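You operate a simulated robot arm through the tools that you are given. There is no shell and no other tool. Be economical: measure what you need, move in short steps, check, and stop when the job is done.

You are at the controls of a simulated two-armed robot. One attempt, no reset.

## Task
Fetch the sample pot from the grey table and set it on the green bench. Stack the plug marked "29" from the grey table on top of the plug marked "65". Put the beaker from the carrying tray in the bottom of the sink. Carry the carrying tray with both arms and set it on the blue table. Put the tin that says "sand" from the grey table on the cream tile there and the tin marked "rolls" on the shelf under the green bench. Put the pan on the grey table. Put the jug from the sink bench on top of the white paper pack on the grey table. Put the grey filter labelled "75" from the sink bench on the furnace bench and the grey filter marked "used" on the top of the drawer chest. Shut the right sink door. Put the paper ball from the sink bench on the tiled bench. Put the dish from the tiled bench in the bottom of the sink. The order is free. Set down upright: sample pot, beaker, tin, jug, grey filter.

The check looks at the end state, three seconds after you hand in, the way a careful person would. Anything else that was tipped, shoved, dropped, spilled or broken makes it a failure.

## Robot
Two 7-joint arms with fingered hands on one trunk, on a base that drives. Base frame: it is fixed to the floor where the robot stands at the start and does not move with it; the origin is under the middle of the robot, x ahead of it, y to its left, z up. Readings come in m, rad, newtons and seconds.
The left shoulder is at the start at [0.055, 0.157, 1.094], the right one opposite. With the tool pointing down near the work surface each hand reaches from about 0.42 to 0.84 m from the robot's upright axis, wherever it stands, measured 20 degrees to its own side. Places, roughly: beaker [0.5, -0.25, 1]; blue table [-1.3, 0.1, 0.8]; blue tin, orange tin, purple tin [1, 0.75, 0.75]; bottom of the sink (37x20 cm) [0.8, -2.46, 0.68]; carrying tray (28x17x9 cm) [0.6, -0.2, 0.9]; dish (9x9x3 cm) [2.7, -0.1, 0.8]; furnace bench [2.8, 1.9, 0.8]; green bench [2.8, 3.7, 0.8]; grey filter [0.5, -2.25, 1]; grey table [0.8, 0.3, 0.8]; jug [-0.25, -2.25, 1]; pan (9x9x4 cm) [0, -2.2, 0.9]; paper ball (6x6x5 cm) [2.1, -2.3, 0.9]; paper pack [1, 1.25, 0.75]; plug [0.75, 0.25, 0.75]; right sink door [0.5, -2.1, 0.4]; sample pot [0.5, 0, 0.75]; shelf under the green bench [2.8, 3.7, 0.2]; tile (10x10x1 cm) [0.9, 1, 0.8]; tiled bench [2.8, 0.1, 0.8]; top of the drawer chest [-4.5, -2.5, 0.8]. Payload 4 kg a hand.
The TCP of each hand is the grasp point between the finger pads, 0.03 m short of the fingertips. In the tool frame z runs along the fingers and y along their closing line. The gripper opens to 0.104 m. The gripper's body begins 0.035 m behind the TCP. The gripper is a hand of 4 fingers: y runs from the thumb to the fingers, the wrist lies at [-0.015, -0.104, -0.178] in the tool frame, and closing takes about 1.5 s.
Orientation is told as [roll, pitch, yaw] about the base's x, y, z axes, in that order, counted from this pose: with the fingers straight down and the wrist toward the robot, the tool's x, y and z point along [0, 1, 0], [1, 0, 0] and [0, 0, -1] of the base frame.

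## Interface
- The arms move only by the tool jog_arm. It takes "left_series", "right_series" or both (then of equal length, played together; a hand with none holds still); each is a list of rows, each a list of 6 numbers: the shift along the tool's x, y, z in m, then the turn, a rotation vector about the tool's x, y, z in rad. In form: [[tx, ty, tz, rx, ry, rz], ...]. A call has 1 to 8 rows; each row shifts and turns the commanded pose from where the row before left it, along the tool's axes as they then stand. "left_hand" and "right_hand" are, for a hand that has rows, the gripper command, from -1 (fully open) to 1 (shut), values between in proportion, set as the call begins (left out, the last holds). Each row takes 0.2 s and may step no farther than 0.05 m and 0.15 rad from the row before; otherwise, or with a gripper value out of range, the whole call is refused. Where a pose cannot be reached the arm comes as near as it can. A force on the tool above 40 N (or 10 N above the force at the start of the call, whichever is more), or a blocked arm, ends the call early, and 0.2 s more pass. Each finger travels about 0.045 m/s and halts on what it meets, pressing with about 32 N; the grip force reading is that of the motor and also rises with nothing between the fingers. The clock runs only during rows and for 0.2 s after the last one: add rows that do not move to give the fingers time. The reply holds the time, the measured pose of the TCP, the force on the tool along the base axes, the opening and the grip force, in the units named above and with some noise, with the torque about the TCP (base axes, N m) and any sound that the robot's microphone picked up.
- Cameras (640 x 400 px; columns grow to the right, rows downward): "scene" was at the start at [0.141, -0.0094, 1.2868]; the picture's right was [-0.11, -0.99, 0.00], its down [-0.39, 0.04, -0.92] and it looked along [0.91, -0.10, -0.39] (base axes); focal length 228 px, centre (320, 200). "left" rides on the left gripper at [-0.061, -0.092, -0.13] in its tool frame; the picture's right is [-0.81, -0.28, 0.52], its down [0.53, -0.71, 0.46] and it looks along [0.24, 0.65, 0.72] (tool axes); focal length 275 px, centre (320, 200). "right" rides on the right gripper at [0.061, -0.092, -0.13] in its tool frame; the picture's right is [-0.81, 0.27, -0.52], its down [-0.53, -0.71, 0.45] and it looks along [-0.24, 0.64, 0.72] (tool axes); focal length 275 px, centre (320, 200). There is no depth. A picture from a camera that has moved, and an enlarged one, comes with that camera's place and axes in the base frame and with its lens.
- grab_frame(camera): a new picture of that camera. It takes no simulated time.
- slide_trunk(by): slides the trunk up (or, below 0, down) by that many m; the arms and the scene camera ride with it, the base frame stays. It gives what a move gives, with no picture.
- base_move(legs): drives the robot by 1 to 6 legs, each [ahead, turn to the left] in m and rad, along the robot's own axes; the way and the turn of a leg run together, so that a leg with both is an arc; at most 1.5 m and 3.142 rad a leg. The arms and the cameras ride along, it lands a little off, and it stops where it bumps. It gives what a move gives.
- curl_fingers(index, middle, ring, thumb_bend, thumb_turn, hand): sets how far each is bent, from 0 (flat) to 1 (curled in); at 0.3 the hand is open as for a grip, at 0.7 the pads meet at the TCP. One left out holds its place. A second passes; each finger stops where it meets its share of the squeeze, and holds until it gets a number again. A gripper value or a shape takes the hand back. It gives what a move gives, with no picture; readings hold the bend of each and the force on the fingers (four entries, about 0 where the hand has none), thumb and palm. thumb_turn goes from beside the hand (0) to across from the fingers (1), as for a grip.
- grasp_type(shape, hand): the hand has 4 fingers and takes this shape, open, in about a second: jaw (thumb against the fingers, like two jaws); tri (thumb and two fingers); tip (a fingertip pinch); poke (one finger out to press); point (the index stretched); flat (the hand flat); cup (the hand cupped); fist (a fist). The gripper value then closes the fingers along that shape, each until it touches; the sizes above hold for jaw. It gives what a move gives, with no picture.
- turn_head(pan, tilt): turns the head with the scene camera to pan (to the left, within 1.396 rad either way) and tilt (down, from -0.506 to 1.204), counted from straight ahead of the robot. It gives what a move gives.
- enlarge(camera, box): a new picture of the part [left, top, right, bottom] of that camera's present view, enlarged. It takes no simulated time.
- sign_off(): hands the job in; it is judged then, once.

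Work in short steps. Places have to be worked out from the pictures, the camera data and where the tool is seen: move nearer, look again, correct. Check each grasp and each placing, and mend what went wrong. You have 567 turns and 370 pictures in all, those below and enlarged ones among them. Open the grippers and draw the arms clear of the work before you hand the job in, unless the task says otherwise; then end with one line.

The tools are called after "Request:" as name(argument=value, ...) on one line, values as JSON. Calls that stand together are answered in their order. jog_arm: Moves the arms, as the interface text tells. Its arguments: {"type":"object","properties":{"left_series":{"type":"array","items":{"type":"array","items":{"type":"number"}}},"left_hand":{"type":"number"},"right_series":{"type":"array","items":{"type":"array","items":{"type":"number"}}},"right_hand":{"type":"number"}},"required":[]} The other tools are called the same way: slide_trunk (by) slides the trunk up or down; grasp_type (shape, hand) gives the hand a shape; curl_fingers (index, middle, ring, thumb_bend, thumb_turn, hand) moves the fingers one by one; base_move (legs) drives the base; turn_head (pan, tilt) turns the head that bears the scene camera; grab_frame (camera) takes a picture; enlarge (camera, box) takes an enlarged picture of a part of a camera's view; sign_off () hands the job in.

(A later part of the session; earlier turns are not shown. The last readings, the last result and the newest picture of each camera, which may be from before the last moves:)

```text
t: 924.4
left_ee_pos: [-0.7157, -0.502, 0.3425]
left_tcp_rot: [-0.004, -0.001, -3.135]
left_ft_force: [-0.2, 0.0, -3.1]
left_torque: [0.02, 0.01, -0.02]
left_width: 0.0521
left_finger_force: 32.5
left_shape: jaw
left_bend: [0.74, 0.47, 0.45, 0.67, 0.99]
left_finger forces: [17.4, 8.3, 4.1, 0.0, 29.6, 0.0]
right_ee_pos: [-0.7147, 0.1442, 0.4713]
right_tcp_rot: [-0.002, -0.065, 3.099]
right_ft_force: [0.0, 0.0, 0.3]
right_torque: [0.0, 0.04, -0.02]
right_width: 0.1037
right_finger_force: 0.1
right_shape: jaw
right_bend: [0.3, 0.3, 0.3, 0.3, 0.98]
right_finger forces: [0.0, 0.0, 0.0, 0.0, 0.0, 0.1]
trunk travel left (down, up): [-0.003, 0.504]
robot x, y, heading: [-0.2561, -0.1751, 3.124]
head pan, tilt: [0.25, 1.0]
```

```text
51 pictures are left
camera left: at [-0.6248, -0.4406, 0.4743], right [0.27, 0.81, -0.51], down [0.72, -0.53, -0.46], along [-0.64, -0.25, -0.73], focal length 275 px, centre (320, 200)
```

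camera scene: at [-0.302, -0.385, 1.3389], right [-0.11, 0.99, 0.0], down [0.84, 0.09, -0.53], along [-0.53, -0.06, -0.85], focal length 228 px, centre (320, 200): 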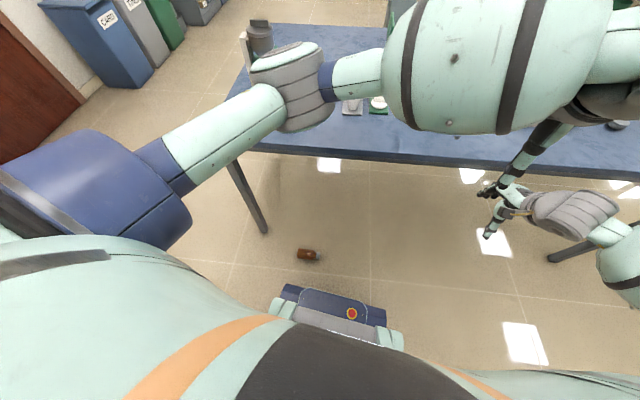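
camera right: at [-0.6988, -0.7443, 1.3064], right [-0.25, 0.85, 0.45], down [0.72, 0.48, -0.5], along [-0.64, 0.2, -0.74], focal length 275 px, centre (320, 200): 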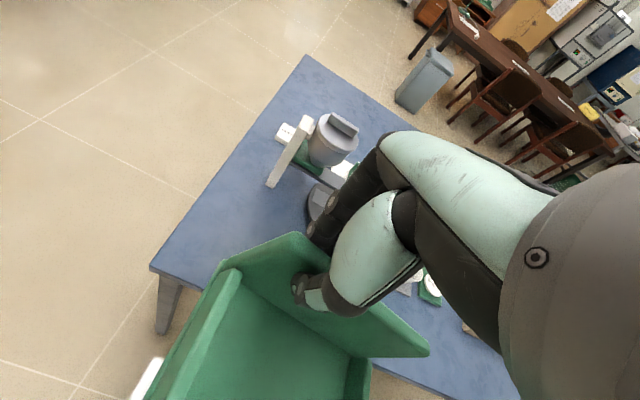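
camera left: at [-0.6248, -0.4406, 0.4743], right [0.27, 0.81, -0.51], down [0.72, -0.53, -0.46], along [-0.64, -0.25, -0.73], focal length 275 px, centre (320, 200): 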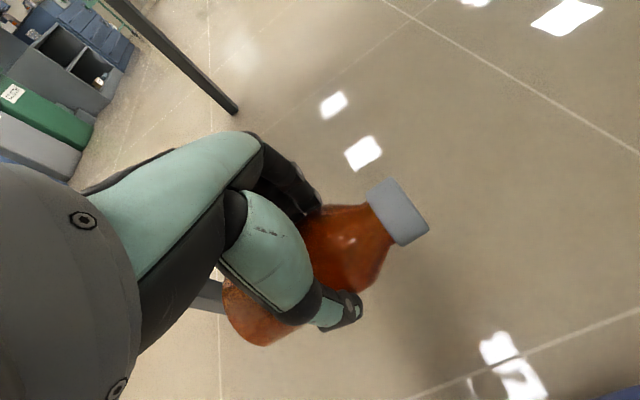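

The bottle is held. I raise it, then rotate the hand 90° about its closing axis so the bottle stands upright (base down).

Request:
slide_trunk(by=0.4)

Request:
jog_arm(left_series=[[0, 0, -0.045, 0, 0, 0], [0, 0, -0.045, 0, 0, 0], [0, 0, -0.045, 0, 0, 0], [0, 0, -0.045, 0, -0.14, 0], [0, 0, 0, 0, -0.145, 0], [0, 0, 0, 0, -0.145, 0], [0, 0, 0, 0, -0.145, 0], [0, 0, 0, 0, -0.145, 0]])

Request:
jog_arm(left_series=[[0, 0, 0, 0, -0.145, 0], [0, 0, 0, 0, -0.145, 0], [0, 0, 0, 0, -0.145, 0], [0, 0, 0, 0, -0.145, 0], [0, 0, 0, 0, -0.145, 0], [0, 0, 0, 0, -0.125, 0], [0, 0, 0, 0, 0, 0]])

Request:
turn_head(pan=0.4, tilt=0.5)

Request:
grab_frame(camera="scene")

```text
t: 928.2
left_ee_pos: [-0.7171, -0.5019, 0.7413]
left_tcp_rot: [-0.003, -0.001, -3.135]
left_ft_force: [-0.2, -0.1, -2.8]
left_torque: [0.01, 0.0, 0.03]
left_width: 0.0523
left_finger_force: 31.7
left_shape: jaw
left_bend: [0.74, 0.47, 0.45, 0.67, 0.99]
left_finger forces: [17.5, 8.1, 4.0, 0.0, 29.6, 0.0]
right_ee_pos: [-0.7148, 0.1438, 0.8705]
right_tcp_rot: [-0.001, -0.066, 3.1]
right_ft_force: [0.0, 0.1, -0.2]
right_torque: [0.02, -0.01, -0.01]
right_width: 0.104
right_finger_force: 0.0
right_shape: jaw
right_bend: [0.3, 0.3, 0.3, 0.3, 0.98]
right_finger forces: [0.0, 0.0, 0.1, 0.0, 0.0, 0.0]
trunk travel left (down, up): [-0.403, 0.104]
robot x, y, heading: [-0.2558, -0.1755, 3.127]
head pan, tilt: [0.25, 1.0]
```

```text
t: 930.0
left_ee_pos: [-0.7164, -0.5037, 0.9219]
left_tcp_rot: [-0.725, 0.001, -3.132]
left_ft_force: [-0.5, 0.5, -2.2]
left_torque: [0.01, 0.0, 0.0]
left_width: 0.0523
left_finger_force: 32.0
left_shape: jaw
left_bend: [0.74, 0.47, 0.45, 0.67, 0.99]
left_finger forces: [17.1, 8.2, 4.3, 0.0, 29.6, 0.0]
right_ee_pos: [-0.7151, 0.1449, 0.8698]
right_tcp_rot: [-0.003, -0.064, 3.1]
right_ft_force: [0.4, -0.7, 1.0]
right_torque: [-0.01, 0.01, 0.03]
right_width: 0.1038
right_finger_force: 0.1
right_shape: jaw
right_bend: [0.3, 0.3, 0.3, 0.3, 0.98]
right_finger forces: [0.1, 0.1, 0.0, 0.0, 0.0, 0.1]
trunk travel left (down, up): [-0.403, 0.104]
robot x, y, heading: [-0.257, -0.1742, 3.126]
head pan, tilt: [0.25, 1.0]
```

```text
t: 931.6
left_ee_pos: [-0.7168, -0.5041, 0.9202]
left_tcp_rot: [-1.573, 0.0, -3.135]
left_ft_force: [-0.1, 0.3, -2.8]
left_torque: [-0.08, 0.04, 0.01]
left_width: 0.0522
left_finger_force: 32.3
left_shape: jaw
left_bend: [0.74, 0.47, 0.45, 0.67, 0.99]
left_finger forces: [16.9, 8.5, 4.7, 0.1, 30.1, 0.0]
right_ee_pos: [-0.715, 0.1428, 0.8706]
right_tcp_rot: [0.0, -0.064, 3.099]
right_ft_force: [-0.8, 0.4, -0.7]
right_torque: [0.05, 0.03, 0.04]
right_width: 0.1041
right_finger_force: 0.1
right_shape: jaw
right_bend: [0.3, 0.3, 0.3, 0.3, 0.98]
right_finger forces: [0.0, 0.0, 0.0, 0.0, 0.1, 0.1]
trunk travel left (down, up): [-0.403, 0.104]
robot x, y, heading: [-0.2584, -0.1745, 3.124]
head pan, tilt: [0.25, 1.0]
```

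```text
t: 932.5
left_ee_pos: [-0.7178, -0.5039, 0.9209]
left_tcp_rot: [-1.573, 0.0, -3.135]
left_ft_force: [-0.8, -0.1, -3.5]
left_torque: [-0.04, 0.0, 0.0]
left_width: 0.0522
left_finger_force: 32.4
left_shape: jaw
left_bend: [0.74, 0.47, 0.45, 0.67, 0.99]
left_finger forces: [16.9, 8.5, 4.7, 0.0, 30.0, 0.1]
right_ee_pos: [-0.7157, 0.1434, 0.8695]
right_tcp_rot: [-0.002, -0.065, 3.099]
right_ft_force: [0.0, 0.3, 0.3]
right_torque: [0.0, 0.0, -0.04]
right_width: 0.1038
right_finger_force: 0.1
right_shape: jaw
right_bend: [0.3, 0.3, 0.3, 0.3, 0.98]
right_finger forces: [0.0, 0.0, 0.0, 0.0, 0.0, 0.1]
trunk travel left (down, up): [-0.403, 0.104]
robot x, y, heading: [-0.2575, -0.172, 3.122]
head pan, tilt: [0.4, 0.499]
```

```text
50 pictures are left
camera scene: at [-0.3893, -0.2053, 1.3796], right [-0.37, 0.93, -0.01], down [0.46, 0.18, -0.87], along [-0.81, -0.33, -0.49], focal length 228 px, centre (320, 200)
```

scene: 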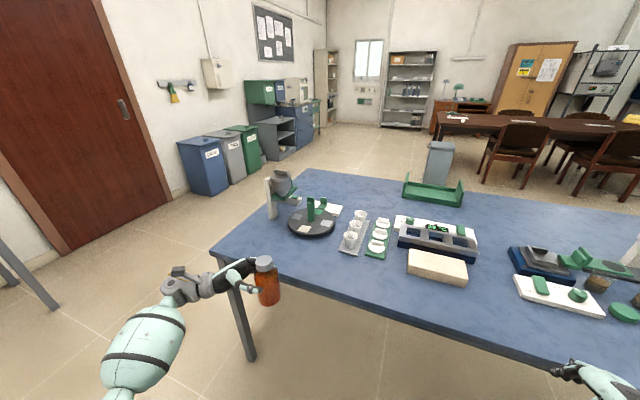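

Excellent — the bottle is upright in the hand. The near strip of the blue table at (-0.90, -0.38) is free; I set it down there to regrasp from above.

Request:
jog_arm(left_series=[[-0.03, 0, 0, 0, 0, 0], [0, 0.036, 0.025, 0, 0, 0], [0, 0.036, 0.025, 0, 0, 0], [0, 0.036, 0.025, 0, 0, 0], [0, 0.036, 0.025, 0, 0, 0], [0, 0.036, 0.024, 0, 0, 0], [0, 0, 0, 0, 0, 0]])

Request:
enlarge(camera="scene", box=[220, 180, 420, 340])

```text
t: 934.1
left_ee_pos: [-0.8973, -0.3803, 0.9494]
left_tcp_rot: [-1.572, -0.001, -3.135]
left_ft_force: [0.3, -0.6, -2.7]
left_torque: [-0.05, 0.02, 0.03]
left_width: 0.0524
left_finger_force: 32.0
left_shape: jaw
left_bend: [0.74, 0.47, 0.45, 0.67, 0.99]
left_finger forces: [16.9, 8.5, 4.7, 0.1, 30.0, 0.0]
right_ee_pos: [-0.7152, 0.1441, 0.8716]
right_tcp_rot: [-0.002, -0.066, 3.103]
right_ft_force: [-0.2, 0.2, -0.3]
right_torque: [0.02, 0.01, -0.02]
right_width: 0.1038
right_finger_force: 0.0
right_shape: jaw
right_bend: [0.3, 0.3, 0.3, 0.3, 0.98]
right_finger forces: [0.0, 0.0, 0.0, 0.0, 0.0, 0.0]
trunk travel left (down, up): [-0.403, 0.104]
robot x, y, heading: [-0.2573, -0.1726, 3.117]
head pan, tilt: [0.4, 0.499]
```

```text
2.50 times, centred on (320, 260) of scene
camera zoom: at [-0.3886, -0.2058, 1.3797], right [-0.37, 0.93, 0.0], down [0.46, 0.18, -0.87], along [-0.81, -0.33, -0.49], focal length 571 px, centre (320, 50)
```

zoom: 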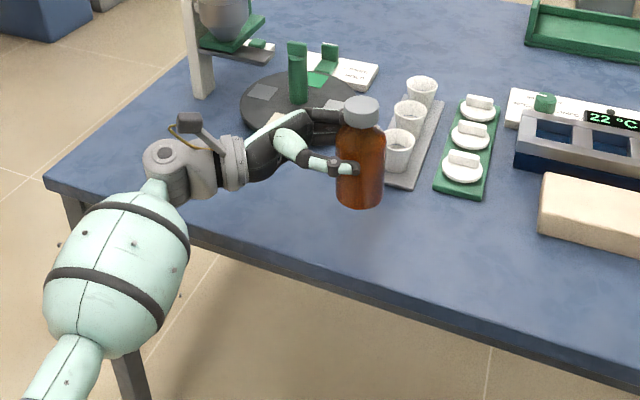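

The landing spot is clear of the cup mat. I lower gently until contact.

Request:
jog_arm(left_series=[[0.03, 0, 0, 0, 0, 0], [0.025, 0, 0, 0, 0, 0], [0.005, 0, 0, 0, 0, 0], [0.005, 0, 0, 0, 0, 0], [0.004, 0, 0, 0, 0, 0], [0, 0, 0, 0, 0, 0]])

Request:
enlarge(camera="scene", box=[260, 200, 400, 320])

```text
t: 935.5
left_ee_pos: [-0.8993, -0.3805, 0.8813]
left_tcp_rot: [-1.574, 0.0, -3.136]
left_ft_force: [-0.2, 0.0, -3.2]
left_torque: [-0.06, 0.01, 0.01]
left_width: 0.0521
left_finger_force: 31.7
left_shape: jaw
left_bend: [0.74, 0.47, 0.45, 0.67, 0.99]
left_finger forces: [16.7, 8.5, 4.7, 0.0, 30.0, 0.1]
right_ee_pos: [-0.7147, 0.1438, 0.8695]
right_tcp_rot: [-0.002, -0.064, 3.099]
right_ft_force: [0.7, -0.6, -0.1]
right_torque: [-0.01, 0.01, 0.01]
right_width: 0.1038
right_finger_force: 0.0
right_shape: jaw
right_bend: [0.3, 0.3, 0.3, 0.3, 0.98]
right_finger forces: [0.0, 0.1, 0.0, 0.0, 0.0, 0.1]
trunk travel left (down, up): [-0.403, 0.104]
robot x, y, heading: [-0.2559, -0.1769, 3.123]
head pan, tilt: [0.4, 0.499]
```

```text
3.33 times, centred on (330, 260) of scene
camera zoom: at [-0.3896, -0.2052, 1.3796], right [-0.37, 0.93, -0.01], down [0.46, 0.18, -0.87], along [-0.81, -0.33, -0.49], focal length 761 px, centre (287, 0)
```

zoom: 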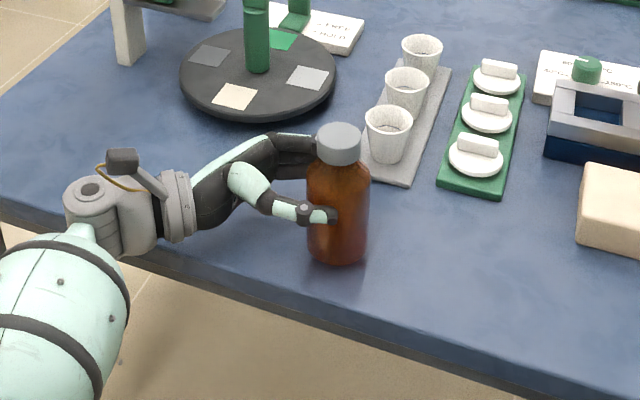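

Request:
jog_arm(left_series=[[0.004, 0, 0, 0, 0, 0], [0.003, 0, 0, 0, 0, 0], [0.003, 0, 0, 0, 0, 0], [0.003, 0, 0, 0, 0, 0], [0, 0, 0, 0, 0, 0]])

```text
t: 936.7
left_ee_pos: [-0.8985, -0.3793, 0.8683]
left_tcp_rot: [-1.574, 0.0, -3.136]
left_ft_force: [-0.4, 0.6, -3.1]
left_torque: [-0.06, 0.05, 0.0]
left_width: 0.052
left_finger_force: 31.8
left_shape: jaw
left_bend: [0.74, 0.47, 0.45, 0.67, 0.99]
left_finger forces: [16.8, 8.5, 4.6, 0.0, 29.9, 0.0]
right_ee_pos: [-0.7152, 0.1434, 0.8703]
right_tcp_rot: [-0.002, -0.064, 3.1]
right_ft_force: [0.7, -0.1, -0.5]
right_torque: [0.0, 0.04, 0.04]
right_width: 0.1043
right_finger_force: 0.0
right_shape: jaw
right_bend: [0.3, 0.3, 0.3, 0.3, 0.98]
right_finger forces: [0.1, 0.0, 0.0, 0.1, 0.0, 0.0]
trunk travel left (down, up): [-0.403, 0.104]
robot x, y, heading: [-0.257, -0.1752, 3.127]
head pan, tilt: [0.4, 0.499]
```

Request:
jog_arm(left_series=[[0.003, 0, 0, 0, 0, 0], [0.003, 0, 0, 0, 0, 0], [0.003, 0, 0, 0, 0, 0], [0.003, 0, 0, 0, 0, 0], [0, 0, 0, 0, 0, 0]])

Request:
enlarge(camera="scene", box=[260, 200, 400, 320])

```text
t: 937.9
left_ee_pos: [-0.8974, -0.379, 0.8616]
left_tcp_rot: [-1.578, -0.009, -3.134]
left_ft_force: [0.0, 0.0, 25.8]
left_torque: [0.53, 0.62, -0.02]
left_width: 0.0522
left_finger_force: 31.6
left_shape: jaw
left_bend: [0.74, 0.47, 0.44, 0.67, 0.98]
left_finger forces: [16.1, 9.0, 4.7, 0.0, 29.4, 0.0]
right_ee_pos: [-0.7121, 0.1432, 0.8716]
right_tcp_rot: [-0.002, -0.066, 3.101]
right_ft_force: [0.7, 0.3, -0.2]
right_torque: [-0.03, 0.0, -0.02]
right_width: 0.1037
right_finger_force: 0.0
right_shape: jaw
right_bend: [0.3, 0.3, 0.3, 0.3, 0.98]
right_finger forces: [0.1, 0.0, 0.0, 0.0, 0.1, 0.0]
trunk travel left (down, up): [-0.403, 0.104]
robot x, y, heading: [-0.2589, -0.1753, 3.125]
head pan, tilt: [0.4, 0.499]
```

```text
3.33 times, centred on (330, 260) of scene
camera zoom: at [-0.3854, -0.204, 1.3802], right [-0.37, 0.93, 0.0], down [0.45, 0.18, -0.87], along [-0.81, -0.33, -0.49], focal length 761 px, centre (287, 0)
```

zoom: 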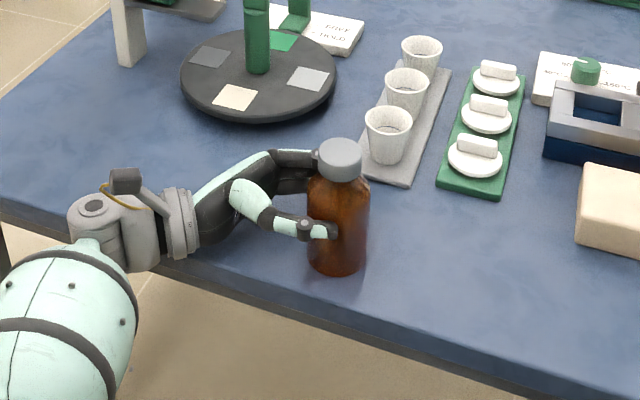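

The bottle stands on the table. I ease 3 mm and open, then retract the hand sideways (opposite to the fingers).

Request:
jog_arm(left_series=[[-0.003, 0, 0, 0, 0, 0], [0, 0, 0, 0, 0, 0], [0, 0, 0, 0, 0, 0], [0, 0, 0, 0, 0, 0], [0, 0, 0, 0, 0, 0], [0, 0, 0, 0, 0, 0], [0, 0, 0, 0, 0, 0]], left_hand=-1)

Request:
enlarge(camera="scene", box=[260, 200, 400, 320])

```text
t: 939.5
left_ee_pos: [-0.8978, -0.3781, 0.8597]
left_tcp_rot: [-1.574, 0.0, -3.134]
left_ft_force: [0.5, -0.4, 0.4]
left_torque: [0.0, 0.0, -0.02]
left_width: 0.1036
left_finger_force: 0.1
left_shape: jaw
left_bend: [0.3, 0.3, 0.3, 0.3, 0.98]
left_finger forces: [0.0, 0.0, 0.0, 0.0, 0.0, 0.1]
right_ee_pos: [-0.7153, 0.1434, 0.87]
right_tcp_rot: [-0.003, -0.066, 3.1]
right_ft_force: [-0.1, 0.3, -0.4]
right_torque: [0.03, 0.02, 0.01]
right_width: 0.1039
right_finger_force: 0.1
right_shape: jaw
right_bend: [0.3, 0.3, 0.3, 0.3, 0.98]
right_finger forces: [0.0, 0.0, 0.0, 0.0, 0.0, 0.1]
trunk travel left (down, up): [-0.403, 0.104]
robot x, y, heading: [-0.2561, -0.1714, 3.124]
head pan, tilt: [0.4, 0.499]
```

```text
3.33 times, centred on (330, 260) of scene
camera zoom: at [-0.3895, -0.2051, 1.3796], right [-0.37, 0.93, -0.01], down [0.46, 0.18, -0.87], along [-0.81, -0.33, -0.49], focal length 761 px, centre (287, 0)
```

zoom: 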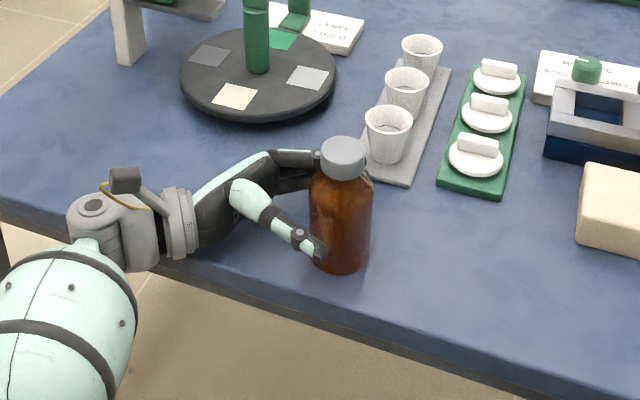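

It stands free. I withdraw south, rise, and rotate the hand back to pointing down.

Request:
jog_arm(left_series=[[0, 0, -0.02, 0, 0, 0], [0, 0, -0.03, 0, 0, 0], [0, 0, -0.04, 0, 0, 0], [0, 0, -0.04, 0, 0, 0], [-0.045, 0, 0, 0, 0, 0], [-0.045, 0, 0, 0, 0, 0], [-0.045, -0.01, 0, 0, 0, 0], [-0.045, -0.02, 0, 0, 0, 0]])

Request:
jog_arm(left_series=[[-0.04, 0, 0, 0, 0.145, 0], [0, 0, 0, 0, 0.145, 0], [0, 0, 0, 0, 0.145, 0], [0, 0, 0, 0, 0.145, 0], [0, 0, 0, 0, 0.145, 0], [0, 0, 0, 0, 0.145, 0], [0, 0, 0, 0, 0.145, 0], [0, 0, 0, 0, 0.145, 0]])

Request:
jog_arm(left_series=[[0, 0, 0, 0, 0.145, 0], [0, 0, 0, 0, 0.145, 0], [0, 0, 0, 0, 0.122, 0], [0, 0, 0, 0, 0, 0]])

Request:
grab_frame(camera="left")

```text
t: 941.3
left_ee_pos: [-0.8615, -0.5078, 1.0444]
left_tcp_rot: [-1.573, -0.002, -3.133]
left_ft_force: [-0.6, -0.6, 0.3]
left_torque: [-0.02, -0.03, 0.01]
left_width: 0.1035
left_finger_force: 0.0
left_shape: jaw
left_bend: [0.3, 0.3, 0.3, 0.3, 0.98]
left_finger forces: [0.1, 0.1, 0.1, 0.0, 0.0, 0.0]
left hand out of reach, approached as far as the arm can: row 4
right_ee_pos: [-0.7144, 0.1443, 0.8694]
right_tcp_rot: [-0.001, -0.066, 3.1]
right_ft_force: [-0.3, -0.4, -0.3]
right_torque: [0.01, -0.02, 0.0]
right_width: 0.104
right_finger_force: 0.1
right_shape: jaw
right_bend: [0.3, 0.3, 0.3, 0.3, 0.98]
right_finger forces: [0.0, 0.1, 0.0, 0.0, 0.0, 0.1]
trunk travel left (down, up): [-0.403, 0.104]
robot x, y, heading: [-0.2597, -0.173, 3.124]
head pan, tilt: [0.4, 0.499]
```

```text
t: 943.1
left_ee_pos: [-0.8652, -0.5086, 1.0826]
left_tcp_rot: [-0.407, 0.001, -3.135]
left_ft_force: [0.0, 0.0, -0.2]
left_torque: [-0.01, -0.01, -0.03]
left_width: 0.1036
left_finger_force: 0.1
left_shape: jaw
left_bend: [0.3, 0.3, 0.3, 0.3, 0.98]
left_finger forces: [0.1, 0.1, 0.0, 0.0, 0.0, 0.0]
right_ee_pos: [-0.7157, 0.1439, 0.8701]
right_tcp_rot: [0.0, -0.066, 3.101]
right_ft_force: [0.5, -0.2, 0.2]
right_torque: [-0.01, 0.01, 0.01]
right_width: 0.1042
right_finger_force: 0.1
right_shape: jaw
right_bend: [0.3, 0.3, 0.3, 0.3, 0.98]
right_finger forces: [0.0, 0.0, 0.0, 0.0, 0.1, 0.1]
trunk travel left (down, up): [-0.403, 0.104]
robot x, y, heading: [-0.2583, -0.1733, 3.122]
head pan, tilt: [0.4, 0.499]
```

```text
t: 944.1
left_ee_pos: [-0.8628, -0.5085, 1.0833]
left_tcp_rot: [0.002, 0.0, -3.134]
left_ft_force: [-0.2, -0.6, -0.8]
left_torque: [-0.03, -0.01, -0.05]
left_width: 0.1036
left_finger_force: 0.0
left_shape: jaw
left_bend: [0.3, 0.3, 0.3, 0.3, 0.98]
left_finger forces: [0.0, 0.1, 0.0, 0.1, 0.0, 0.0]
right_ee_pos: [-0.7159, 0.1441, 0.8697]
right_tcp_rot: [-0.001, -0.064, 3.098]
right_ft_force: [0.3, -0.7, -0.2]
right_torque: [-0.07, -0.01, 0.01]
right_width: 0.1036
right_finger_force: 0.0
right_shape: jaw
right_bend: [0.3, 0.3, 0.3, 0.3, 0.98]
right_finger forces: [0.1, 0.1, 0.0, 0.0, 0.1, 0.1]
trunk travel left (down, up): [-0.403, 0.104]
robot x, y, heading: [-0.2588, -0.174, 3.119]
head pan, tilt: [0.4, 0.499]
```

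```text
45 pictures are left
camera left: at [-0.7727, -0.4469, 1.2133], right [0.27, 0.81, -0.52], down [0.72, -0.53, -0.45], along [-0.64, -0.25, -0.72], focal length 275 px, centre (320, 200)
```

left: 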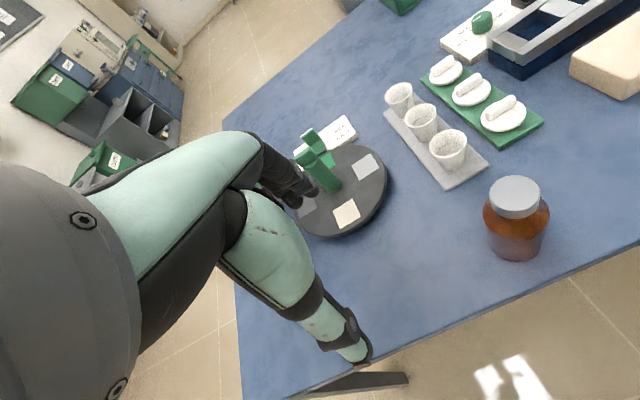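

The bottle stands at ≈(-0.892, -0.362). I bring the left hand above it and check.

Request:
jog_arm(left_series=[[-0.045, 0.01, 0, 0, 0, 0], [-0.045, 0.01, 0, 0, 0, 0], [-0.045, 0.01, 0, 0, 0, 0], [-0.011, 0.003, 0.03, 0, 0, 0], [0, 0, 0, 0, 0, 0]])

Request:
grab_frame(camera="left")

```text
t: 945.3
left_ee_pos: [-0.8987, -0.3642, 1.0512]
left_tcp_rot: [0.0, 0.0, -3.132]
left_ft_force: [-0.2, 0.7, 0.3]
left_torque: [0.0, -0.03, 0.01]
left_width: 0.1038
left_finger_force: 0.0
left_shape: jaw
left_bend: [0.3, 0.3, 0.3, 0.3, 0.98]
left_finger forces: [0.0, 0.0, 0.0, 0.1, 0.0, 0.1]
right_ee_pos: [-0.7147, 0.145, 0.8694]
right_tcp_rot: [-0.002, -0.064, 3.1]
right_ft_force: [0.9, -0.5, -0.2]
right_torque: [0.02, 0.01, 0.02]
right_width: 0.1038
right_finger_force: 0.1
right_shape: jaw
right_bend: [0.3, 0.3, 0.3, 0.3, 0.98]
right_finger forces: [0.1, 0.0, 0.0, 0.0, 0.1, 0.2]
trunk travel left (down, up): [-0.403, 0.104]
robot x, y, heading: [-0.2607, -0.1758, 3.123]
head pan, tilt: [0.4, 0.499]
```

```text
44 pictures are left
camera left: at [-0.8078, -0.3025, 1.1824], right [0.27, 0.81, -0.52], down [0.72, -0.53, -0.46], along [-0.64, -0.25, -0.72], focal length 275 px, centre (320, 200)
```

left: 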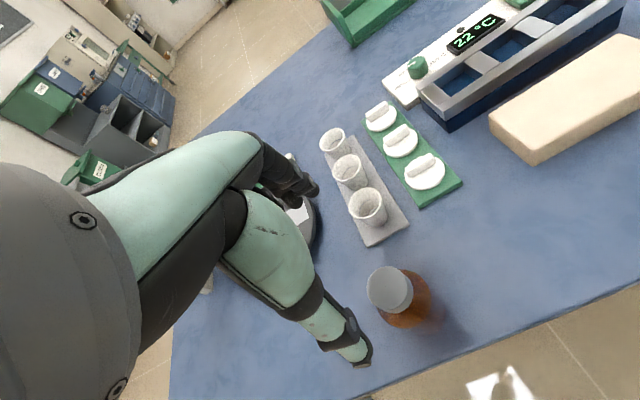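

Cap centre (-0.895, -0.359). I nudge and descend onto the bottle's top.

Request:
jog_arm(left_series=[[-0.005, 0, 0.04, 0, 0, 0], [0, 0, 0.04, 0, 0, 0], [0, 0, 0.04, 0, 0, 0], [0, 0, 0.02, 0, 0, 0], [0, 0, 0.014, 0, 0, 0], [0, 0, 0, 0, 0, 0]])

Request:
grab_frame(camera="left")

```text
t: 946.7
left_ee_pos: [-0.9013, -0.3581, 0.897]
left_tcp_rot: [0.0, -0.001, -3.134]
left_ft_force: [0.4, -0.4, 0.5]
left_torque: [0.03, -0.01, -0.01]
left_width: 0.1036
left_finger_force: 0.0
left_shape: jaw
left_bend: [0.3, 0.3, 0.3, 0.3, 0.98]
left_finger forces: [0.0, 0.0, 0.0, 0.0, 0.0, 0.1]
right_ee_pos: [-0.7148, 0.1427, 0.8693]
right_tcp_rot: [0.0, -0.065, 3.099]
right_ft_force: [-0.6, 0.3, -0.4]
right_torque: [0.0, 0.01, -0.01]
right_width: 0.1038
right_finger_force: 0.0
right_shape: jaw
right_bend: [0.3, 0.3, 0.3, 0.3, 0.98]
right_finger forces: [0.0, 0.0, 0.0, 0.0, 0.0, 0.0]
trunk travel left (down, up): [-0.403, 0.104]
robot x, y, heading: [-0.2601, -0.1749, 3.126]
head pan, tilt: [0.4, 0.499]
```

```text
43 pictures are left
camera left: at [-0.809, -0.2952, 1.0288], right [0.27, 0.81, -0.52], down [0.72, -0.53, -0.46], along [-0.64, -0.25, -0.72], focal length 275 px, centre (320, 200)
```

left: 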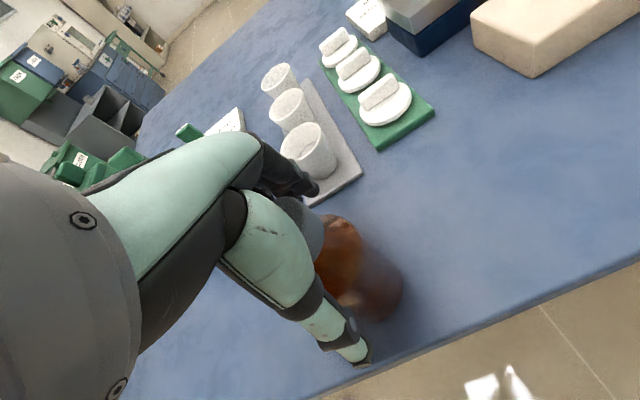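

Bottle is between the fingers. I close and lift slowly.

Request:
jog_arm(left_series=[[0, 0, 0, 0, 0, 0], [0, 0, 0, 0, 0, 0], [0, 0, 0, 0, 0, 0], [0, 0, 0, 0, 0, 0], [0, 0, 0, 0, 0, 0], [0, 0, 0, 0, 0, 0], [0, 0, 0, 0, 0, 0]], left_hand=1)

Request:
jog_arm(left_series=[[0, 0, -0.01, 0, 0, 0], [0, 0, -0.02, 0, 0, 0], [0, 0, -0.04, 0, 0, 0], [0, 0, -0.045, 0, 0, 0], [0, 0, -0.045, 0, 0, 0], [0, -0.03, -0.03, 0, 0, 0], [0, 0, 0, 0, 0, 0]])

Request:
grab_frame(camera="scene")

```text
t: 948.3
left_ee_pos: [-0.9005, -0.3563, 0.8988]
left_tcp_rot: [-0.001, 0.001, -3.135]
left_ft_force: [1.3, 0.8, -0.5]
left_torque: [-0.02, -0.01, -0.01]
left_width: 0.0518
left_finger_force: 32.0
left_shape: jaw
left_bend: [0.74, 0.47, 0.5, 0.67, 1.0]
left_finger forces: [16.7, 10.2, 0.0, 0.0, 28.1, 0.0]
right_ee_pos: [-0.7156, 0.1441, 0.8699]
right_tcp_rot: [-0.002, -0.065, 3.1]
right_ft_force: [0.2, -0.3, 0.4]
right_torque: [0.01, -0.01, -0.04]
right_width: 0.1039
right_finger_force: 0.0
right_shape: jaw
right_bend: [0.3, 0.3, 0.3, 0.3, 0.98]
right_finger forces: [0.0, 0.1, 0.0, 0.0, 0.0, 0.0]
trunk travel left (down, up): [-0.403, 0.104]
robot x, y, heading: [-0.2624, -0.1741, 3.12]
head pan, tilt: [0.4, 0.499]
```

```text
t: 949.9
left_ee_pos: [-0.8702, -0.3585, 1.0887]
left_tcp_rot: [0.001, 0.001, -3.133]
left_ft_force: [0.1, 0.5, -2.8]
left_torque: [0.01, -0.01, -0.01]
left_width: 0.0512
left_finger_force: 31.9
left_shape: jaw
left_bend: [0.74, 0.47, 0.5, 0.67, 1.0]
left_finger forces: [17.3, 10.5, 0.1, 0.1, 28.3, 0.0]
right_ee_pos: [-0.7155, 0.1433, 0.8702]
right_tcp_rot: [-0.003, -0.063, 3.099]
right_ft_force: [0.1, 0.6, -0.2]
right_torque: [0.01, -0.02, 0.02]
right_width: 0.1037
right_finger_force: 0.1
right_shape: jaw
right_bend: [0.3, 0.3, 0.3, 0.3, 0.98]
right_finger forces: [0.0, 0.1, 0.1, 0.0, 0.1, 0.1]
trunk travel left (down, up): [-0.403, 0.104]
robot x, y, heading: [-0.2567, -0.1732, 3.119]
head pan, tilt: [0.4, 0.499]
```

```text
42 pictures are left
camera scene: at [-0.3903, -0.2053, 1.3795], right [-0.37, 0.93, -0.01], down [0.46, 0.18, -0.87], along [-0.81, -0.33, -0.49], focal length 228 px, centre (320, 200)
```

scene: 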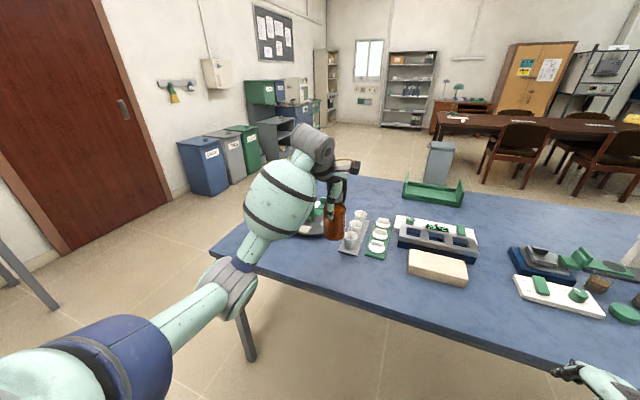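

Bottle is upright in a top grip. I raise the right hand, then carry the bottle around to the tray's side.

Request:
jog_arm(right_series=[[0, 0, -0.045, 0.03, 0, 0], [0, 0, -0.045, 0.03, 0, 0], [0, 0, -0.045, 0, 0, 0], [0, 0, -0.045, 0, 0, 0], [0, 0, -0.045, 0, 0, 0]], left_series=[[0, -0.02, -0.02, 0, 0, 0], [0, -0.02, -0.02, 0, 0, 0], [0, 0, -0.02, 0, 0, 0], [0, 0, 0, 0, 0, 0], [0, 0, 0, 0, 0, 0]])

Request:
base_move(legs=[[0, 1.58], [1.12, 0], [0, -1.57], [1.5, 0], [0.68, 0]])

Request:
base_move(legs=[[0, -1.57], [1.0, 0], [0, -1.57]])

Request:
turn_head(pan=0.1, tilt=0.6)

Request:
grab_frame(camera="scene")

```text
t: 951.1
left_ee_pos: [-0.8311, -0.3595, 1.1494]
left_tcp_rot: [0.001, 0.0, -3.132]
left_ft_force: [-0.7, -0.4, -2.9]
left_torque: [0.01, 0.0, -0.03]
left_width: 0.0512
left_finger_force: 32.2
left_shape: jaw
left_bend: [0.74, 0.47, 0.5, 0.68, 1.0]
left_finger forces: [17.3, 10.5, 0.1, 0.0, 28.2, 0.0]
right_ee_pos: [-0.7085, 0.1432, 1.097]
right_tcp_rot: [-0.005, -0.003, 3.098]
right_ft_force: [0.5, -0.1, -0.9]
right_torque: [-0.01, -0.01, 0.0]
right_width: 0.1038
right_finger_force: 0.1
right_shape: jaw
right_bend: [0.3, 0.3, 0.3, 0.3, 0.98]
right_finger forces: [0.0, 0.0, 0.0, 0.0, 0.0, 0.0]
trunk travel left (down, up): [-0.403, 0.104]
robot x, y, heading: [-0.2581, -0.1774, 3.123]
head pan, tilt: [0.4, 0.499]
```

```text
t: 977.1
left_ee_pos: [-3.0056, -1.3951, 1.15]
left_tcp_rot: [-0.001, 0.001, 3.135]
left_ft_force: [0.4, 0.1, -3.2]
left_torque: [0.0, -0.02, -0.01]
left_width: 0.0503
left_finger_force: 32.1
left_shape: jaw
left_bend: [0.74, 0.47, 0.5, 0.68, 1.0]
left_finger forces: [17.3, 11.3, 0.3, 0.0, 27.5, 0.0]
right_ee_pos: [-2.8769, -0.8967, 1.0958]
right_tcp_rot: [-0.003, -0.003, 3.085]
right_ft_force: [-0.3, -0.2, 0.1]
right_torque: [0.03, 0.0, 0.01]
right_width: 0.1039
right_finger_force: 0.0
right_shape: jaw
right_bend: [0.3, 0.3, 0.3, 0.3, 0.98]
right_finger forces: [0.1, 0.1, 0.0, 0.0, 0.0, 0.1]
trunk travel left (down, up): [-0.403, 0.104]
robot x, y, heading: [-2.4289, -1.2213, 3.112]
head pan, tilt: [0.4, 0.499]
```

```text
t: 991.5
left_ee_pos: [-1.8624, -0.0111, 1.1555]
left_tcp_rot: [-0.001, -0.012, 0.035]
left_ft_force: [0.7, -0.6, -2.4]
left_torque: [0.0, 0.0, -0.01]
left_width: 0.0499
left_finger_force: 32.0
left_shape: jaw
left_bend: [0.74, 0.47, 0.51, 0.69, 0.99]
left_finger forces: [17.2, 10.8, 2.1, 0.0, 27.4, 0.0]
right_ee_pos: [-1.9698, -0.5166, 1.101]
right_tcp_rot: [-0.004, -0.015, -0.015]
right_ft_force: [-1.0, 0.0, -0.4]
right_torque: [0.01, 0.01, 0.0]
right_width: 0.1039
right_finger_force: 0.0
right_shape: jaw
right_bend: [0.3, 0.3, 0.3, 0.3, 0.97]
right_finger forces: [0.0, 0.0, 0.1, 0.1, 0.0, 0.0]
trunk travel left (down, up): [-0.403, 0.104]
robot x, y, heading: [-2.4144, -0.1948, 0.012]
head pan, tilt: [0.4, 0.499]
```

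```text
t: 992.3
left_ee_pos: [-1.8747, -0.0159, 1.1649]
left_tcp_rot: [-0.012, -0.043, 0.024]
left_ft_force: [0.1, -0.6, -3.0]
left_torque: [0.0, 0.0, 0.03]
left_width: 0.0496
left_finger_force: 32.6
left_shape: jaw
left_bend: [0.74, 0.47, 0.51, 0.69, 0.99]
left_finger forces: [18.6, 11.8, 2.3, 0.1, 30.2, 0.0]
right_ee_pos: [-1.9842, -0.5161, 1.1072]
right_tcp_rot: [-0.005, -0.027, -0.015]
right_ft_force: [-0.6, 0.6, -0.2]
right_torque: [-0.03, -0.01, 0.02]
right_width: 0.1041
right_finger_force: 0.1
right_shape: jaw
right_bend: [0.3, 0.3, 0.3, 0.3, 0.98]
right_finger forces: [0.0, 0.0, 0.0, 0.0, 0.0, 0.0]
trunk travel left (down, up): [-0.403, 0.104]
robot x, y, heading: [-2.4151, -0.2021, 0.011]
head pan, tilt: [0.099, 0.6]
```

```text
41 pictures are left
camera scene: at [-2.2793, -0.1867, 1.3707], right [0.11, -0.99, 0.0], down [-0.57, -0.06, -0.82], along [0.81, 0.09, -0.58], focal length 228 px, centre (320, 200)
```

scene: 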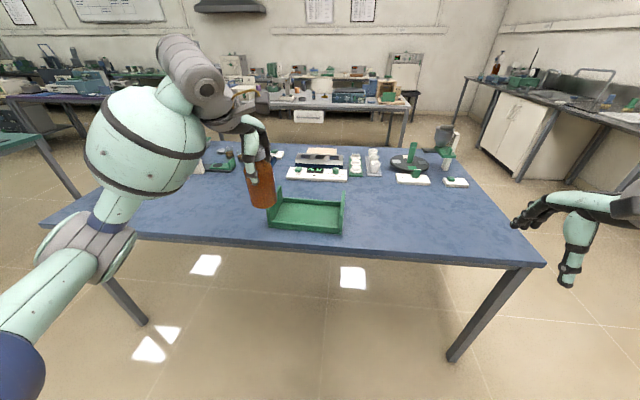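

The tray is right ahead. I level the hand, drive 0.2 m closer and look from the left hand camera.

Request:
jog_arm(left_series=[[0, 0, 0, 0.022, 0.012, 0], [0, 0, 0, 0.021, 0, 0], [0, 0, 0, 0, 0, 0]])

Request:
base_move(legs=[[0.2, 0]])

Request:
jog_arm(left_series=[[-0.03, 0.025, 0, 0, 0, 0], [-0.03, 0.025, 0, 0, 0, 0], [-0.03, 0.02, 0, 0, 0, 0], [0, 0, 0, 0, 0, 0]])

Request:
grab_frame(camera="left")

Request:
grab_frame(camera="scene")

```text
t: 993.1
left_ee_pos: [-1.8756, -0.0107, 1.1623]
left_tcp_rot: [0.014, 0.017, 0.035]
left_ft_force: [-1.0, 0.1, -2.9]
left_torque: [-0.03, 0.0, 0.01]
left_width: 0.0497
left_finger_force: 32.1
left_shape: jaw
left_bend: [0.74, 0.47, 0.51, 0.69, 0.99]
left_finger forces: [18.7, 12.0, 2.2, 0.1, 30.1, 0.1]
right_ee_pos: [-1.9823, -0.5159, 1.1065]
right_tcp_rot: [-0.006, -0.025, -0.014]
right_ft_force: [-0.8, -0.4, 0.5]
right_torque: [-0.03, -0.01, -0.05]
right_width: 0.1039
right_finger_force: 0.0
right_shape: jaw
right_bend: [0.3, 0.3, 0.3, 0.3, 0.98]
right_finger forces: [0.0, 0.0, 0.0, 0.0, 0.1, 0.0]
trunk travel left (down, up): [-0.403, 0.104]
robot x, y, heading: [-2.4148, -0.1961, 0.008]
head pan, tilt: [0.099, 0.6]
```

```text
t: 994.7
left_ee_pos: [-1.679, -0.0115, 1.1638]
left_tcp_rot: [0.014, 0.016, 0.033]
left_ft_force: [0.1, 0.3, -2.5]
left_torque: [-0.02, 0.01, 0.01]
left_width: 0.0495
left_finger_force: 31.9
left_shape: jaw
left_bend: [0.74, 0.47, 0.51, 0.69, 0.99]
left_finger forces: [18.8, 11.9, 2.2, 0.1, 30.1, 0.0]
right_ee_pos: [-1.7857, -0.516, 1.1078]
right_tcp_rot: [-0.002, -0.027, -0.018]
right_ft_force: [0.4, -0.1, 0.1]
right_torque: [0.01, 0.03, -0.04]
right_width: 0.1039
right_finger_force: 0.1
right_shape: jaw
right_bend: [0.3, 0.3, 0.3, 0.3, 0.98]
right_finger forces: [0.0, 0.1, 0.0, 0.1, 0.0, 0.1]
trunk travel left (down, up): [-0.403, 0.104]
robot x, y, heading: [-2.2175, -0.1969, 0.007]
head pan, tilt: [0.099, 0.6]
```

```text
t: 995.7
left_ee_pos: [-1.6197, -0.0996, 1.1664]
left_tcp_rot: [0.012, 0.002, 0.033]
left_ft_force: [-0.3, -0.7, -2.8]
left_torque: [-0.02, -0.01, 0.02]
left_width: 0.0494
left_finger_force: 32.3
left_shape: jaw
left_bend: [0.74, 0.47, 0.51, 0.69, 0.99]
left_finger forces: [18.5, 11.6, 2.4, 0.1, 29.9, 0.0]
right_ee_pos: [-1.7982, -0.5138, 1.1137]
right_tcp_rot: [-0.005, -0.039, -0.017]
right_ft_force: [-0.5, 0.0, 0.8]
right_torque: [-0.06, -0.02, 0.01]
right_width: 0.104
right_finger_force: 0.1
right_shape: jaw
right_bend: [0.3, 0.3, 0.3, 0.3, 0.97]
right_finger forces: [0.0, 0.0, 0.1, 0.0, 0.1, 0.0]
trunk travel left (down, up): [-0.403, 0.104]
robot x, y, heading: [-2.2166, -0.1968, 0.008]
head pan, tilt: [0.099, 0.6]
```

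```text
40 pictures are left
camera left: at [-1.7086, -0.1667, 1.2965], right [-0.25, -0.81, -0.53], down [-0.73, 0.51, -0.45], along [0.63, 0.27, -0.72], focal length 275 px, centre (320, 200)
```

left: 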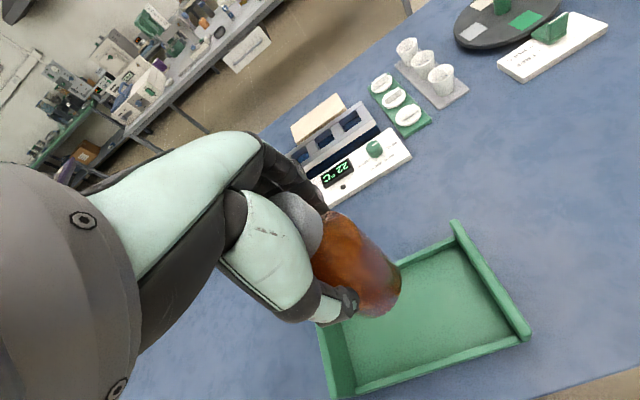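

```text
39 pictures are left
camera scene: at [-2.0806, -0.1843, 1.3707], right [0.11, -0.99, 0.0], down [-0.57, -0.06, -0.82], along [0.81, 0.09, -0.58], focal length 228 px, centre (320, 200)
```

scene: 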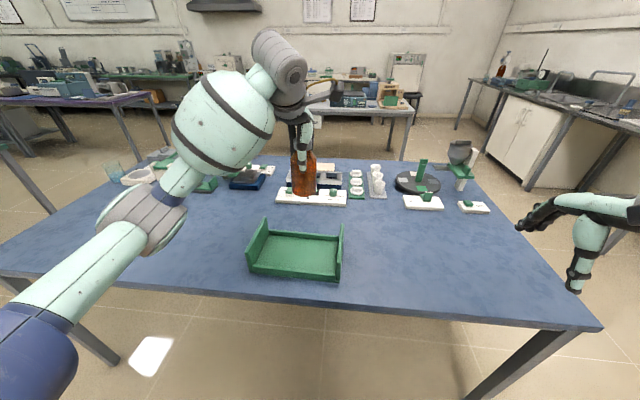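

Target inside the tray ≈(-1.605, -0.10). I shift 1.4 cm and lower partway.

Request:
jog_arm(left_series=[[0, 0.014, 0.03, 0, 0.012, 0], [0, 0, 0.045, 0, 0, 0], [0, 0, 0.045, 0, 0, 0], [0, 0, 0.045, 0, 0, 0], [0, 0, 0.04, 0, 0, 0], [0, 0, 0, 0, 0, 0]])

Request:
enlarge(camera="scene", box=[220, 160, 380, 300])

```text
t: 997.1
left_ee_pos: [-1.6046, -0.0946, 0.9619]
left_tcp_rot: [0.025, 0.002, 0.032]
left_ft_force: [0.1, 0.8, -2.9]
left_torque: [-0.03, -0.01, 0.02]
left_width: 0.0492
left_finger_force: 31.8
left_shape: jaw
left_bend: [0.74, 0.47, 0.51, 0.69, 0.99]
left_finger forces: [18.4, 11.5, 2.5, 0.0, 29.5, 0.0]
right_ee_pos: [-1.7962, -0.5147, 1.112]
right_tcp_rot: [-0.005, -0.039, -0.019]
right_ft_force: [0.4, -0.5, 0.1]
right_torque: [-0.02, -0.01, 0.03]
right_width: 0.1042
right_finger_force: 0.1
right_shape: jaw
right_bend: [0.3, 0.3, 0.3, 0.3, 0.97]
right_finger forces: [0.0, 0.1, 0.0, 0.0, 0.0, 0.0]
trunk travel left (down, up): [-0.403, 0.104]
robot x, y, heading: [-2.2176, -0.1964, 0.008]
head pan, tilt: [0.099, 0.6]
```

```text
2.86 times, centred on (300, 230) of scene
camera zoom: at [-2.0791, -0.185, 1.3705], right [0.11, -0.99, 0.0], down [-0.57, -0.06, -0.82], along [0.81, 0.09, -0.58], focal length 652 px, centre (377, 114)
```

zoom: 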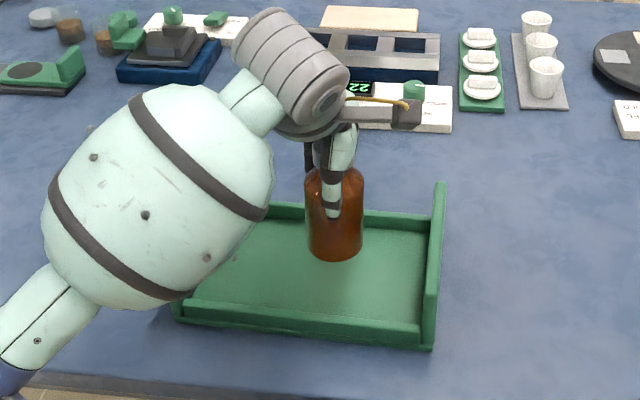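

Good. I correct the slight roll and lower to the tray floor.

Request:
jog_arm(left_series=[[0, 0, 0.02, 0, -0.025, 0], [0, 0, 0.015, 0, 0, 0], [0, 0, 0.006, 0, 0, 0], [0, 0, 0.004, 0, 0, 0], [0, 0, 0.004, 0, 0, 0], [0, 0, 0, 0, 0, 0]])

```text
t: 998.5
left_ee_pos: [-1.6051, -0.0929, 0.9129]
left_tcp_rot: [0.001, 0.006, 0.033]
left_ft_force: [0.8, 0.2, -2.8]
left_torque: [-0.02, -0.01, -0.02]
left_width: 0.0494
left_finger_force: 32.5
left_shape: jaw
left_bend: [0.74, 0.47, 0.51, 0.69, 0.99]
left_finger forces: [18.4, 11.4, 2.5, 0.0, 29.5, 0.0]
right_ee_pos: [-1.7956, -0.5149, 1.1118]
right_tcp_rot: [-0.006, -0.039, -0.019]
right_ft_force: [0.1, -0.3, 0.6]
right_torque: [-0.01, 0.01, -0.01]
right_width: 0.1042
right_finger_force: 0.1
right_shape: jaw
right_bend: [0.3, 0.3, 0.3, 0.3, 0.97]
right_finger forces: [0.0, 0.1, 0.0, 0.1, 0.0, 0.1]
trunk travel left (down, up): [-0.403, 0.104]
robot x, y, heading: [-2.2163, -0.198, 0.003]
head pan, tilt: [0.099, 0.6]
```

Request:
jog_arm(left_series=[[0, 0, 0.003, 0, 0, 0], [0, 0, 0.003, 0, 0, 0], [0, 0, 0.003, 0, 0, 0], [0, 0, 0.003, 0, 0, 0], [0, 0, 0, 0, 0, 0]])

```text
t: 999.7
left_ee_pos: [-1.605, -0.0943, 0.9078]
left_tcp_rot: [-0.003, -0.007, 0.033]
left_ft_force: [1.7, 3.3, 27.1]
left_torque: [0.13, -0.12, 0.06]
left_width: 0.0503
left_finger_force: 32.2
left_shape: jaw
left_bend: [0.74, 0.47, 0.51, 0.69, 0.99]
left_finger forces: [19.5, 13.4, 3.7, 0.0, 31.7, 0.0]
right_ee_pos: [-1.7998, -0.5138, 1.1133]
right_tcp_rot: [-0.007, -0.04, -0.019]
right_ft_force: [-0.2, 0.2, 1.1]
right_torque: [-0.01, 0.0, -0.03]
right_width: 0.1039
right_finger_force: 0.2
right_shape: jaw
right_bend: [0.3, 0.3, 0.3, 0.3, 0.97]
right_finger forces: [0.0, 0.0, 0.1, 0.1, 0.0, 0.1]
trunk travel left (down, up): [-0.403, 0.104]
robot x, y, heading: [-2.2178, -0.1965, 0.007]
head pan, tilt: [0.099, 0.6]
```

The bottle stands on the tray floor (27 N). I ease up 3 mm and open, then lift off slowly.

Request:
jog_arm(left_series=[[0, 0, -0.004, 0, 0, 0], [0, 0, 0, 0, 0, 0]])

Request:
jog_arm(left_series=[[0, 0, 0, 0, 0, 0], [0, 0, 0, 0, 0, 0], [0, 0, 0, 0, 0, 0], [0, 0, 0, 0, 0, 0], [0, 0, 0, 0, 0, 0], [0, 0, 0, 0, 0, 0]], left_hand=-1)

Request:
jog_arm(left_series=[[0, 0, -0.015, 0, 0, 0], [0, 0, -0.03, 0, 0, 0], [0, 0, -0.045, 0, 0, 0], [0, 0, -0.045, 0, 0, 0], [0, 0, -0.045, 0, 0, 0], [0, -0.04, -0.02, 0, 0, 0], [0, -0.045, 0, 0, 0, 0]])

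Request:
enlarge(camera="scene", box=[200, 140, 440, 310])

```text
t: 1000.3
left_ee_pos: [-1.605, -0.0939, 0.9086]
left_tcp_rot: [0.0, 0.003, 0.035]
left_ft_force: [4.7, 3.1, 18.2]
left_torque: [0.1, -0.35, 0.01]
left_width: 0.0505
left_finger_force: 32.1
left_shape: jaw
left_bend: [0.74, 0.46, 0.51, 0.69, 0.99]
left_finger forces: [20.2, 13.5, 4.1, 0.1, 29.8, 0.0]
right_ee_pos: [-1.7977, -0.5147, 1.113]
right_tcp_rot: [-0.004, -0.041, -0.018]
right_ft_force: [-0.1, 0.6, 0.5]
right_torque: [-0.03, -0.02, -0.03]
right_width: 0.1037
right_finger_force: 0.0
right_shape: jaw
right_bend: [0.3, 0.3, 0.3, 0.3, 0.97]
right_finger forces: [0.1, 0.0, 0.0, 0.0, 0.0, 0.1]
trunk travel left (down, up): [-0.403, 0.104]
robot x, y, heading: [-2.2137, -0.1974, 0.006]
head pan, tilt: [0.099, 0.6]
```

```text
t: 1001.7
left_ee_pos: [-1.6046, -0.0952, 0.9064]
left_tcp_rot: [0.001, 0.003, 0.033]
left_ft_force: [0.3, -0.4, 0.3]
left_torque: [0.0, -0.01, 0.01]
left_width: 0.1034
left_finger_force: 0.1
left_shape: jaw
left_bend: [0.3, 0.3, 0.3, 0.3, 0.98]
left_finger forces: [0.0, 0.0, 0.0, 0.1, 0.0, 0.1]
right_ee_pos: [-1.7967, -0.5156, 1.1123]
right_tcp_rot: [-0.006, -0.038, -0.018]
right_ft_force: [-0.3, 0.8, 0.2]
right_torque: [0.04, 0.02, 0.01]
right_width: 0.104
right_finger_force: 0.0
right_shape: jaw
right_bend: [0.3, 0.3, 0.3, 0.3, 0.97]
right_finger forces: [0.0, 0.0, 0.0, 0.0, 0.0, 0.1]
trunk travel left (down, up): [-0.403, 0.104]
robot x, y, heading: [-2.2211, -0.1969, 0.011]
head pan, tilt: [0.099, 0.6]
```

```text
t: 1003.3
left_ee_pos: [-1.6907, -0.0946, 1.1091]
left_tcp_rot: [0.0, 0.003, 0.034]
left_ft_force: [-0.2, 0.0, 0.0]
left_torque: [0.01, -0.05, 0.02]
left_width: 0.1037
left_finger_force: 0.1
left_shape: jaw
left_bend: [0.3, 0.3, 0.3, 0.3, 0.98]
left_finger forces: [0.0, 0.0, 0.0, 0.1, 0.1, 0.0]
right_ee_pos: [-1.7987, -0.5157, 1.1131]
right_tcp_rot: [-0.006, -0.041, -0.017]
right_ft_force: [0.0, -0.3, 0.2]
right_torque: [0.02, 0.02, -0.05]
right_width: 0.1038
right_finger_force: 0.1
right_shape: jaw
right_bend: [0.3, 0.3, 0.3, 0.3, 0.97]
right_finger forces: [0.0, 0.0, 0.1, 0.0, 0.0, 0.0]
trunk travel left (down, up): [-0.403, 0.104]
robot x, y, heading: [-2.2167, -0.1935, 0.008]
head pan, tilt: [0.099, 0.6]
```

```text
2.35 times, centred on (320, 225) of scene
camera zoom: at [-2.0811, -0.1848, 1.3707], right [0.11, -0.99, 0.0], down [-0.57, -0.06, -0.82], along [0.81, 0.09, -0.57], focal length 537 px, centre (320, 141)
```

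zoom: 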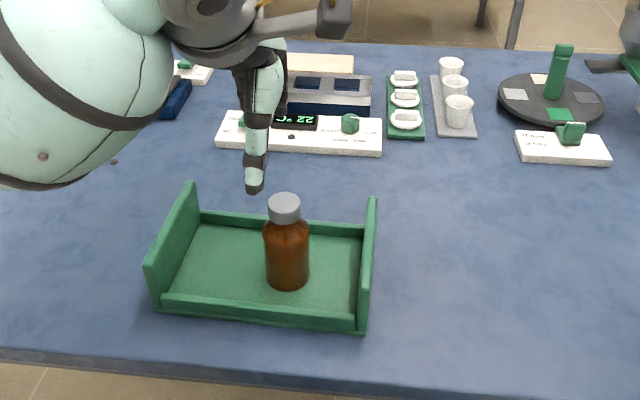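

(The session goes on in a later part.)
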